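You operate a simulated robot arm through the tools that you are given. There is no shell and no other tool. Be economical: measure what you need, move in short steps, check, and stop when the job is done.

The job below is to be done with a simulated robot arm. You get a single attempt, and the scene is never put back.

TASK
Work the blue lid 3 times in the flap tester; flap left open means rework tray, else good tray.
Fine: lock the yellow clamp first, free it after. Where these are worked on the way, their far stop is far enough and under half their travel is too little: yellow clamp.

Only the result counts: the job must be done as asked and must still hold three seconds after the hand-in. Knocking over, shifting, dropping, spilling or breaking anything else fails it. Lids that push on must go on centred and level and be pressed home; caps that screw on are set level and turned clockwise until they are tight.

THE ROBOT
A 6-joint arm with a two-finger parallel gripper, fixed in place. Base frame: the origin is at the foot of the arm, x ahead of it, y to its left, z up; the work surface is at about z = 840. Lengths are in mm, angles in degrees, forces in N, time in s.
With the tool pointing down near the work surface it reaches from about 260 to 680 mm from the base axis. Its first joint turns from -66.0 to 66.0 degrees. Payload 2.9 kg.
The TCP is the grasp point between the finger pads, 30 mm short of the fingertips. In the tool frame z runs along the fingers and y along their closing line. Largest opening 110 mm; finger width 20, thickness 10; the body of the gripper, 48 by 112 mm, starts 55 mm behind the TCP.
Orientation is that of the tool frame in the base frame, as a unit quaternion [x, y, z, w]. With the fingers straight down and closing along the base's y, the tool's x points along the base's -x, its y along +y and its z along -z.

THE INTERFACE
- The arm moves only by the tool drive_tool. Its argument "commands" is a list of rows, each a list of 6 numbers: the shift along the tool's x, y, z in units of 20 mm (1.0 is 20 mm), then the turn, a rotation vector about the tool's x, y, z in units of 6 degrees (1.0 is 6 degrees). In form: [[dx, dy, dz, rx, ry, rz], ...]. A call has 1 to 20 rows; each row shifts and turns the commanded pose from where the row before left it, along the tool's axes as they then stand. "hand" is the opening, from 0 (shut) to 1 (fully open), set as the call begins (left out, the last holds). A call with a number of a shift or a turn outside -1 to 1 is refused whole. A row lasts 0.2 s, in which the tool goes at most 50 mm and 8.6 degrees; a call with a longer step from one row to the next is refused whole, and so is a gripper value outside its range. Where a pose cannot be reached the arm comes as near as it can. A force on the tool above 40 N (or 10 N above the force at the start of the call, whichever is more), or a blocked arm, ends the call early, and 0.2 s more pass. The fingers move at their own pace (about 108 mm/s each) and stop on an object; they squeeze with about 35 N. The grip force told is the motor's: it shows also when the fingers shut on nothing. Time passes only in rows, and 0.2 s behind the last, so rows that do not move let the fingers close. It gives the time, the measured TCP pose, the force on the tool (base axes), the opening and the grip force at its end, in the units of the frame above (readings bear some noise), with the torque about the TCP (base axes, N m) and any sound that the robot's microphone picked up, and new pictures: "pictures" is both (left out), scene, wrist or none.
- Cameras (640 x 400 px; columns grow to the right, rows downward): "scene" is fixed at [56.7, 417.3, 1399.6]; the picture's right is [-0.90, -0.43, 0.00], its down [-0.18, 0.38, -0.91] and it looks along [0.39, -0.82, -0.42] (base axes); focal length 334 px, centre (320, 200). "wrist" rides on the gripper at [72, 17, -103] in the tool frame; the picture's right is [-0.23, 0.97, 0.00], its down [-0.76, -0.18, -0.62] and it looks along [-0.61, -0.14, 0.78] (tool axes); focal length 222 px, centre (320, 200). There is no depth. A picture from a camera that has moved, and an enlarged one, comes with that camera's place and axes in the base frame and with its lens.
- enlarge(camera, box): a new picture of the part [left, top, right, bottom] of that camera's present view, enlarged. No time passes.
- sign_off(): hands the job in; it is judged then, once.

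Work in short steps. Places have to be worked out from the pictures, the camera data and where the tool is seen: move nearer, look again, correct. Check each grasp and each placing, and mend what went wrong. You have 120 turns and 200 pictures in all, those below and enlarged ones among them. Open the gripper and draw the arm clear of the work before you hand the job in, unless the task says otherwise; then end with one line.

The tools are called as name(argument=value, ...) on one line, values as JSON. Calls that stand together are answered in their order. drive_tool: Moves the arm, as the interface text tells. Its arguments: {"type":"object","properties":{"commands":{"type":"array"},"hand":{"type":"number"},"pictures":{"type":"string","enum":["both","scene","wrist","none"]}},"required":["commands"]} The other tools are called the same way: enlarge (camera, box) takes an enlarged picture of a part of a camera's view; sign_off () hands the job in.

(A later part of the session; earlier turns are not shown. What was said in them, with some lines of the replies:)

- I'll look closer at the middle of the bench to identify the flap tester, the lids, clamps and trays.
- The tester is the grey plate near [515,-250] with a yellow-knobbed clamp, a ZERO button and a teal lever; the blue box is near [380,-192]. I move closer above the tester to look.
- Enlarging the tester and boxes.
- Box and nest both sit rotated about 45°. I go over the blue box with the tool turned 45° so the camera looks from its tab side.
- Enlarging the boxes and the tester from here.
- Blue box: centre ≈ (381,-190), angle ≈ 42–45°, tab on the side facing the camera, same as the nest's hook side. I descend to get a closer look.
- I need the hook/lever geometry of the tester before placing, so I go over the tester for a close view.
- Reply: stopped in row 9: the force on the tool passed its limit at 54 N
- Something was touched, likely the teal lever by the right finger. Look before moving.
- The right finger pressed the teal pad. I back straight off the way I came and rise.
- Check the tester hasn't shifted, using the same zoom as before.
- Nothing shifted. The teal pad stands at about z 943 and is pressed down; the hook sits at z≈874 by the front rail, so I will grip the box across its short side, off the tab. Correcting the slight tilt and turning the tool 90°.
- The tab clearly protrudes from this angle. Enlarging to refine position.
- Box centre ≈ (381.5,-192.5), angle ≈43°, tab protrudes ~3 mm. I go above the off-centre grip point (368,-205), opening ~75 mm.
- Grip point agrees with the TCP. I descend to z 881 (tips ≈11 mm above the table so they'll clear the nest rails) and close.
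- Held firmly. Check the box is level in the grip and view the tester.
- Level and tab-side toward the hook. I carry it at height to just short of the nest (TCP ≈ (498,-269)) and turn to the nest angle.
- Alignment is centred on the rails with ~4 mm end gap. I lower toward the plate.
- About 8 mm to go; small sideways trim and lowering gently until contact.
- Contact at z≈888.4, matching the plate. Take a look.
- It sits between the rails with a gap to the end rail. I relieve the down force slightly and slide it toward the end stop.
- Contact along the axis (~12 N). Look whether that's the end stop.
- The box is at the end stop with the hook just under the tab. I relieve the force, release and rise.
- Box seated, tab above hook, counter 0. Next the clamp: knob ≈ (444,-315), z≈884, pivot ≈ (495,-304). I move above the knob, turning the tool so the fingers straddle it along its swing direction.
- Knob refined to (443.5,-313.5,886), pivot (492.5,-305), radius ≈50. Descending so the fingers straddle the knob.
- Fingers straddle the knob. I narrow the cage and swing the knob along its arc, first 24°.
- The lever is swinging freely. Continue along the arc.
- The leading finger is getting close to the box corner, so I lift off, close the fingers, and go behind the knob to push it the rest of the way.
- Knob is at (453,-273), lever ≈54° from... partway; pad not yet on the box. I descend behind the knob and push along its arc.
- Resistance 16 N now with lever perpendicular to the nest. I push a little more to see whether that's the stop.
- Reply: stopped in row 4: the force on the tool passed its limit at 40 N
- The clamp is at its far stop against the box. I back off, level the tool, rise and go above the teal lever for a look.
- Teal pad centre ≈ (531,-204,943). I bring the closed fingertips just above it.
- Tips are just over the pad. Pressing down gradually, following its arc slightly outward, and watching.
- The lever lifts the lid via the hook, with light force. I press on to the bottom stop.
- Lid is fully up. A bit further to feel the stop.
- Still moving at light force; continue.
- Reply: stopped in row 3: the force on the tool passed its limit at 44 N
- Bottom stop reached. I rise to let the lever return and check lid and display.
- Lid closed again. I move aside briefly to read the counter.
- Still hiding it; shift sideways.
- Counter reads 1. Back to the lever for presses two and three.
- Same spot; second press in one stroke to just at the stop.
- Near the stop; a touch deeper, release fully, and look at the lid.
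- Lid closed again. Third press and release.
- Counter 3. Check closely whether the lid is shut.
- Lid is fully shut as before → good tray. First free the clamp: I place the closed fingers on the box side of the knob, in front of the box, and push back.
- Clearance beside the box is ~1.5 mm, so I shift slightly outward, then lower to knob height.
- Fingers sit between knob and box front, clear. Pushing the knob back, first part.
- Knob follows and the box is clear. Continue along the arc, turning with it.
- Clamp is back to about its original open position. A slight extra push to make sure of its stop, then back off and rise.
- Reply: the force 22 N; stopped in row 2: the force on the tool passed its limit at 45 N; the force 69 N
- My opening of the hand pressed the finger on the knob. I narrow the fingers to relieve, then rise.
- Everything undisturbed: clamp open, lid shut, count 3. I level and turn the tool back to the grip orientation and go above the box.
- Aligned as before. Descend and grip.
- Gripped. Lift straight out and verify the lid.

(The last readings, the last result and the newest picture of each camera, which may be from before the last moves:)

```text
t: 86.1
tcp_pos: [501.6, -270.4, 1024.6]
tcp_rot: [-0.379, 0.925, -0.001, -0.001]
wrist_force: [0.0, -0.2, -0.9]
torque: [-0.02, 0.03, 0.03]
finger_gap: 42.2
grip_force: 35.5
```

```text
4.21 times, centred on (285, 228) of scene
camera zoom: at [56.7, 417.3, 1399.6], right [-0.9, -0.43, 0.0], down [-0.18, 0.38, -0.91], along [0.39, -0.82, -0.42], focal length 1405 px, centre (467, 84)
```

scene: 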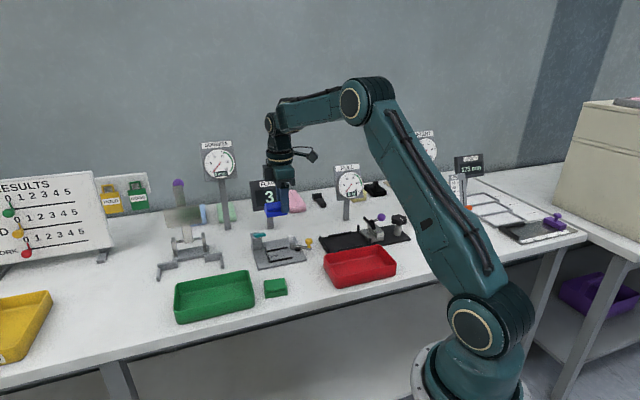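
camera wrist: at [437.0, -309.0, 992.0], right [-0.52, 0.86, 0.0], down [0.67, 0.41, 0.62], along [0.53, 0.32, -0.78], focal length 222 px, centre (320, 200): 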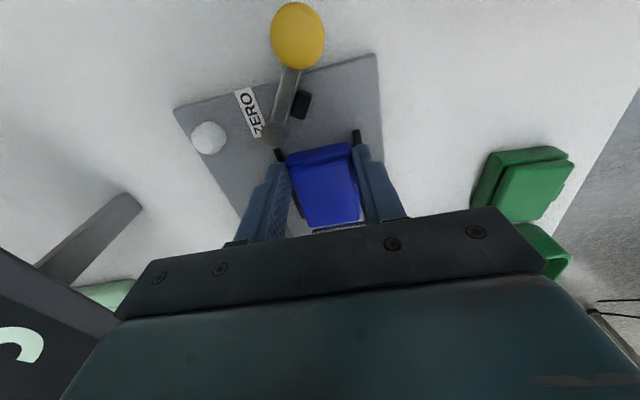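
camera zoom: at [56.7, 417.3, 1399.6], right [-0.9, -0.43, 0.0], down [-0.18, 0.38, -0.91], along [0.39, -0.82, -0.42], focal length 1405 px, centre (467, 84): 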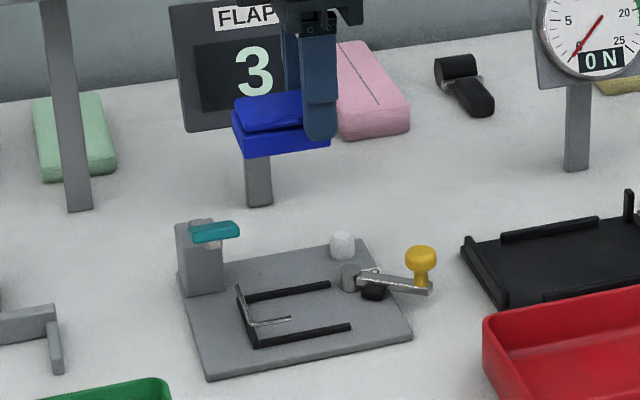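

Box lifted cleanly, lid shut. Carry it over the green GOOD tray.

drive_tool(commands=[[-0.867, 0.667, 0, 0, 0, 0], [-0.867, 0.667, 0, 0, 0, 0], [-0.867, 0.667, 0, 0, 0, 0], [-0.867, 0.667, 0, 0, 0, 0], [-0.867, 0.667, 0, 0, 0, 0], [-0.867, 0.667, 0, 0, 0, 0], [-0.867, 0.667, 0, 0, 0, 0], [-0.867, 0.667, 0, 0, 0, 0], [-0.867, 0.667, 0, 0, 0, 0], [-0.867, 0.667, 0, 0, 0, 0], [0, 0, 0, 0, 0, 0]], pictures="both")

```text
t: 88.5
tcp_pos: [531.0, -53.8, 1024.4]
tcp_rot: [-0.377, 0.926, -0.001, -0.001]
wrist_force: [0.0, -0.5, 0.1]
torque: [0.01, 0.0, 0.01]
finger_gap: 42.1
grip_force: 35.1
camera wrist: at [467.7, -92.8, 1127.3], right [-0.52, 0.86, 0.0], down [0.67, 0.41, 0.62], along [0.53, 0.32, -0.78], focal length 222 px, centre (320, 200)
```

scene: 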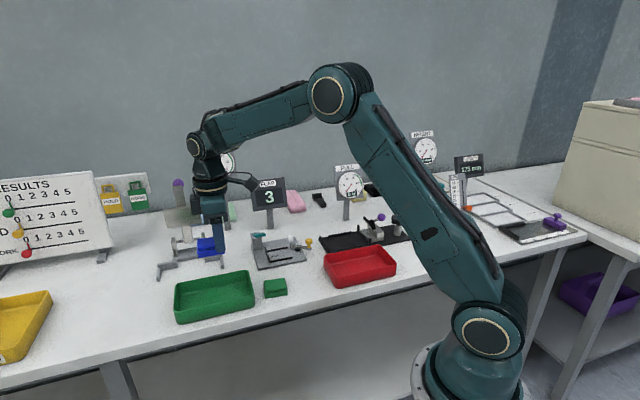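
wrist: 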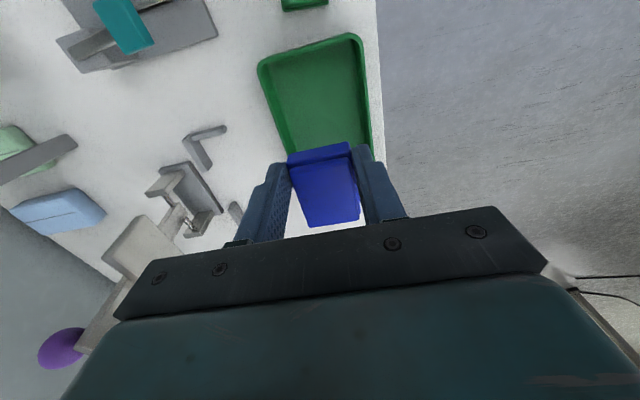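

The box is in line with the tray's middle. Shift slightly and lower in.

drive_tool(commands=[[-0.38, 0, 0.5, 0, 0, 0], [0, 0, 1, 0, 0, 0], [0, 0, 1, 0, 0, 0], [0, 0, 1, 0, 0, 0], [0, 0, 1, 0, 0, 0], [0, 0, 0, 0, 0, 0]], pictures="both")

enlarge(camera="scene", box=[160, 220, 280, 330])

```text
t: 89.9
tcp_pos: [535.1, -50.3, 933.4]
tcp_rot: [-0.377, 0.926, -0.001, 0.0]
wrist_force: [0.5, -0.5, -0.2]
torque: [0.03, 0.02, 0.01]
finger_gap: 42.3
grip_force: 35.2
camera wrist: at [473.1, -87.3, 1037.5], right [-0.52, 0.85, 0.0], down [0.67, 0.41, 0.62], along [0.53, 0.32, -0.78], focal length 222 px, centre (320, 200)
```

scene: 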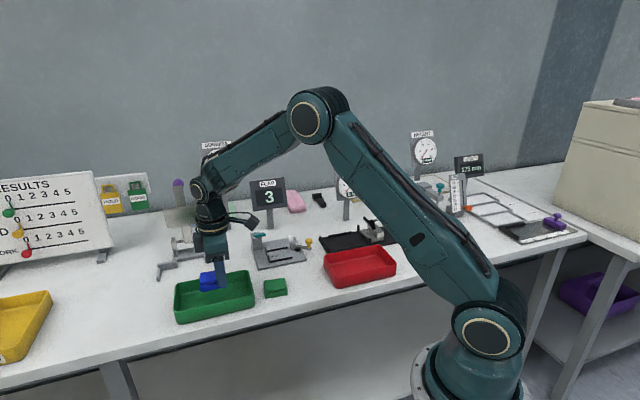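
wrist: 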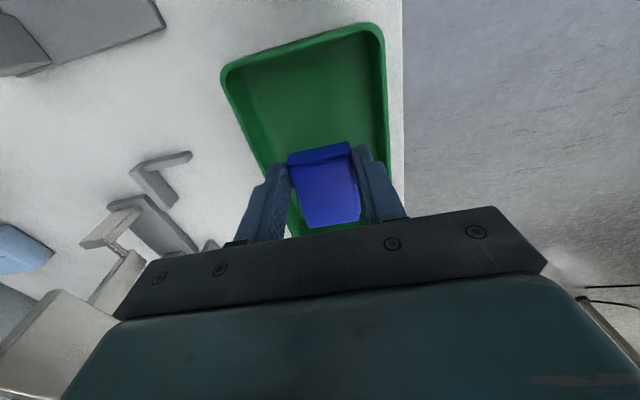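

```text
3.64 times, centred on (220, 275) of scene
camera zoom: at [56.7, 417.3, 1399.6], right [-0.9, -0.43, 0.0], down [-0.18, 0.38, -0.91], along [0.39, -0.82, -0.42], focal length 1214 px, centre (684, -73)
```

zoom: 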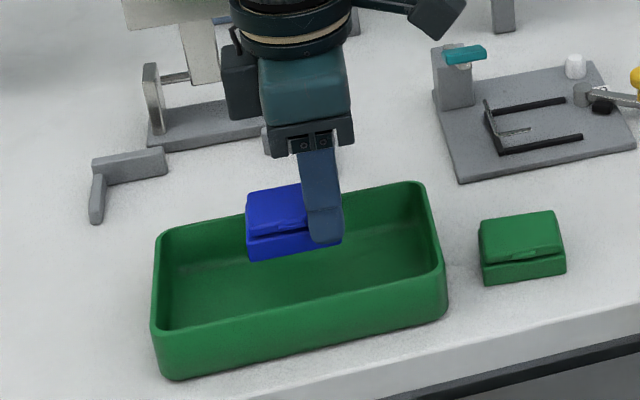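

Centred over the tray. Lower to the tray floor.

drive_tool(commands=[[0, 0, 0.9, 0, 0, 0], [0, 0, 0.8, 0, 0, 0], [0, 0, 0.3, 0, 0, 0], [0, 0, 0.1, 0, 0, 0], [0, 0, 0, 0, 0, 0]], pictures="none")

drive_tool(commands=[[0, 0, 0.1, 0, 0, 0], [0, 0, 0, 0, 0, 0]], pictures="none")

```text
t: 91.1
tcp_pos: [537.6, -49.6, 891.7]
tcp_rot: [-0.378, 0.926, -0.001, 0.0]
wrist_force: [-0.1, -0.6, -0.1]
torque: [0.0, -0.01, -0.02]
finger_gap: 42.4
grip_force: 35.6
```

```text
t: 91.7
tcp_pos: [535.6, -48.9, 889.3]
tcp_rot: [-0.378, 0.926, -0.001, 0.0]
wrist_force: [-0.7, -0.4, -0.2]
torque: [0.0, 0.01, 0.02]
finger_gap: 42.2
grip_force: 35.3
```

drive_tool(commands=[[0, 0, 0.1, 0, 0, 0], [0, 0, 0.08, 0, 0, 0], [0, 0, 0, 0, 0, 0]], pictures="wrist")

```text
t: 92.5
tcp_pos: [536.2, -49.8, 886.1]
tcp_rot: [-0.378, 0.926, -0.001, -0.001]
wrist_force: [-0.3, 0.9, 0.8]
torque: [0.01, 0.01, 0.01]
finger_gap: 42.3
grip_force: 35.3
camera wrist: at [473.1, -87.9, 989.4], right [-0.52, 0.86, 0.0], down [0.67, 0.41, 0.62], along [0.53, 0.32, -0.78], focal length 222 px, centre (320, 200)
```

wrist: 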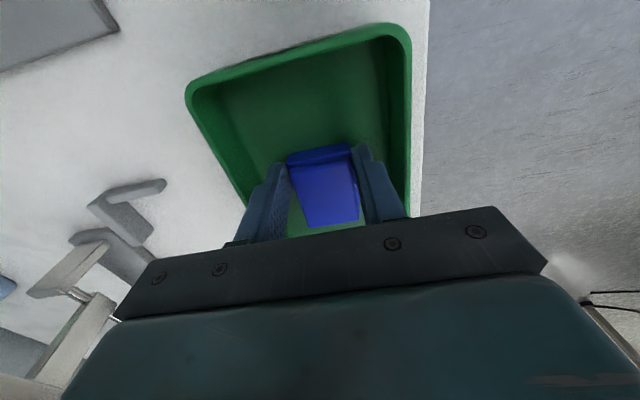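

Almost on the floor; lower until contact.

drive_tool(commands=[[0, 0, 0.08, 0, 0, 0], [0, 0, 0.07, 0, 0, 0], [0, 0, 0, 0, 0, 0]], pictures="none")

```text
t: 93.3
tcp_pos: [537.5, -48.8, 884.8]
tcp_rot: [-0.378, 0.926, -0.002, 0.0]
wrist_force: [-5.6, -0.4, 20.1]
torque: [0.29, 0.04, 0.08]
finger_gap: 42.4
grip_force: 35.1
```

Resting on the floor. Ease off, release with a small opening, and rise.

drive_tool(commands=[[0, 0, -0.07, 0, 0, 0], [0, 0, 0, 0, 0, 0]], pictures="none")

drive_tool(commands=[[0, 0, 0, 0, 0, 0], [0, 0, 0, 0, 0, 0], [0, 0, -0.5, 0, 0, 0], [0, 0, -1, 0, 0, 0], [0, 0, -1, 0, 0, 0], [0, 0, -1, 0, 0, 0], [0, 0, -1, 0, 0, 0], [0, 0, -1, 0, 0, 0], [0, 0, -1, 0, 0, 0], [0, 0, 0, 0, 0, 0]], hand=0.5, pictures="both")

enlarge(camera="scene", box=[160, 220, 330, 330])

```text
t: 93.9
tcp_pos: [536.8, -49.5, 884.4]
tcp_rot: [-0.378, 0.926, -0.002, 0.0]
wrist_force: [1.5, 0.1, 12.0]
torque: [0.14, -0.17, -0.05]
finger_gap: 42.5
grip_force: 35.1
```

```text
t: 96.1
tcp_pos: [536.4, -48.9, 1015.5]
tcp_rot: [-0.378, 0.926, -0.001, -0.001]
wrist_force: [0.7, 0.5, 0.8]
torque: [-0.03, 0.03, 0.04]
finger_gap: 54.8
grip_force: 0.0
camera wrist: at [473.5, -87.1, 1118.4], right [-0.52, 0.86, 0.0], down [0.67, 0.41, 0.62], along [0.53, 0.32, -0.78], focal length 222 px, centre (320, 200)
```

scene: 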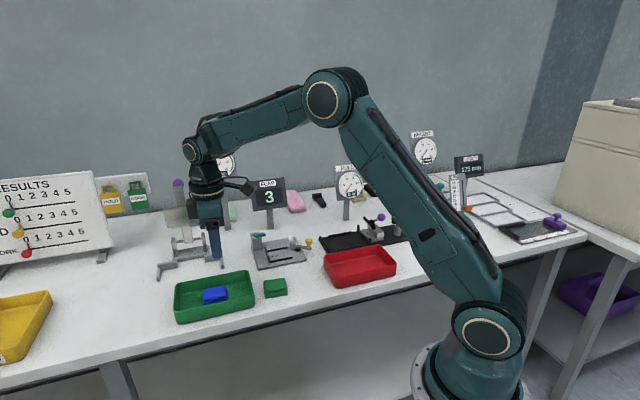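
wrist: 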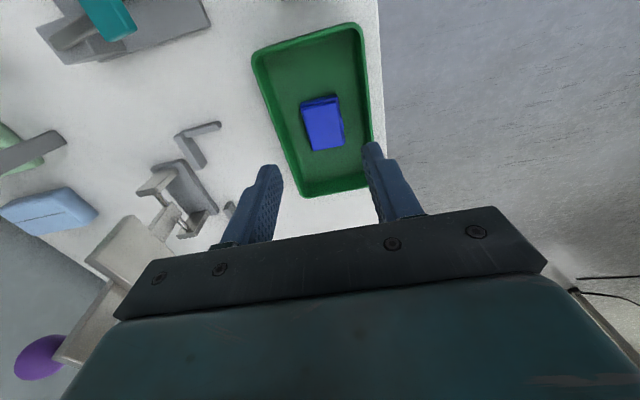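

```text
3.64 times, centred on (245, 275) of scene
camera zoom: at [56.7, 417.3, 1399.6], right [-0.9, -0.43, 0.0], down [-0.18, 0.38, -0.91], along [0.39, -0.82, -0.42], focal length 1214 px, centre (593, -73)
```

zoom: 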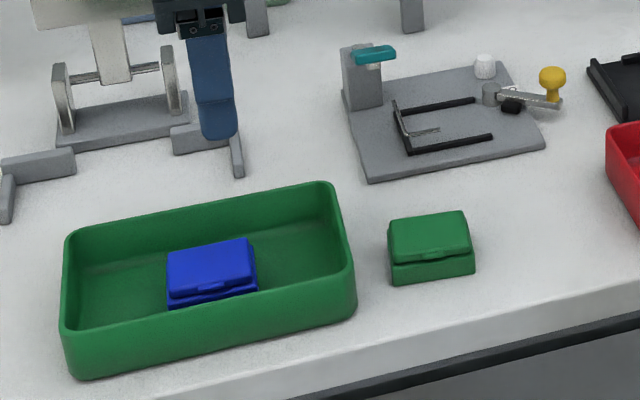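

The box lies flat in the GOOD tray with its lid shut, the clamp is free and the counter reads 3. I rise further with the hand open and hand in.

drive_tool(commands=[[0, 0, -1, 0, 0, 0], [0, 0, -1, 0, 0, 0], [0.5, 0, -1, 0, 0, 0], [0, 0, 0, 0, 0, 0]], hand=1, pictures="scene")

sign_off()

```text
t: 97.1
tcp_pos: [529.6, -54.9, 1074.8]
tcp_rot: [-0.378, 0.926, -0.001, -0.001]
wrist_force: [-0.1, 0.3, -0.5]
torque: [-0.02, 0.01, 0.01]
finger_gap: 110.2
grip_force: 0.0
```

scene: 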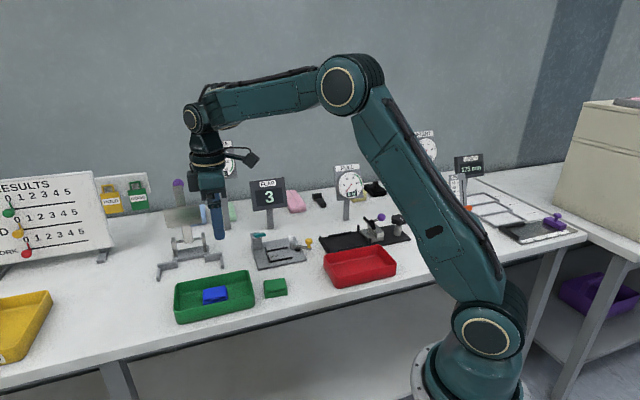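

```text
The job is handed in.
```

I worked the blue lid 3 times with the yellow clamp locked (the counter reads 3), the lid ended shut, so I freed the clamp and put the box in the good tray.
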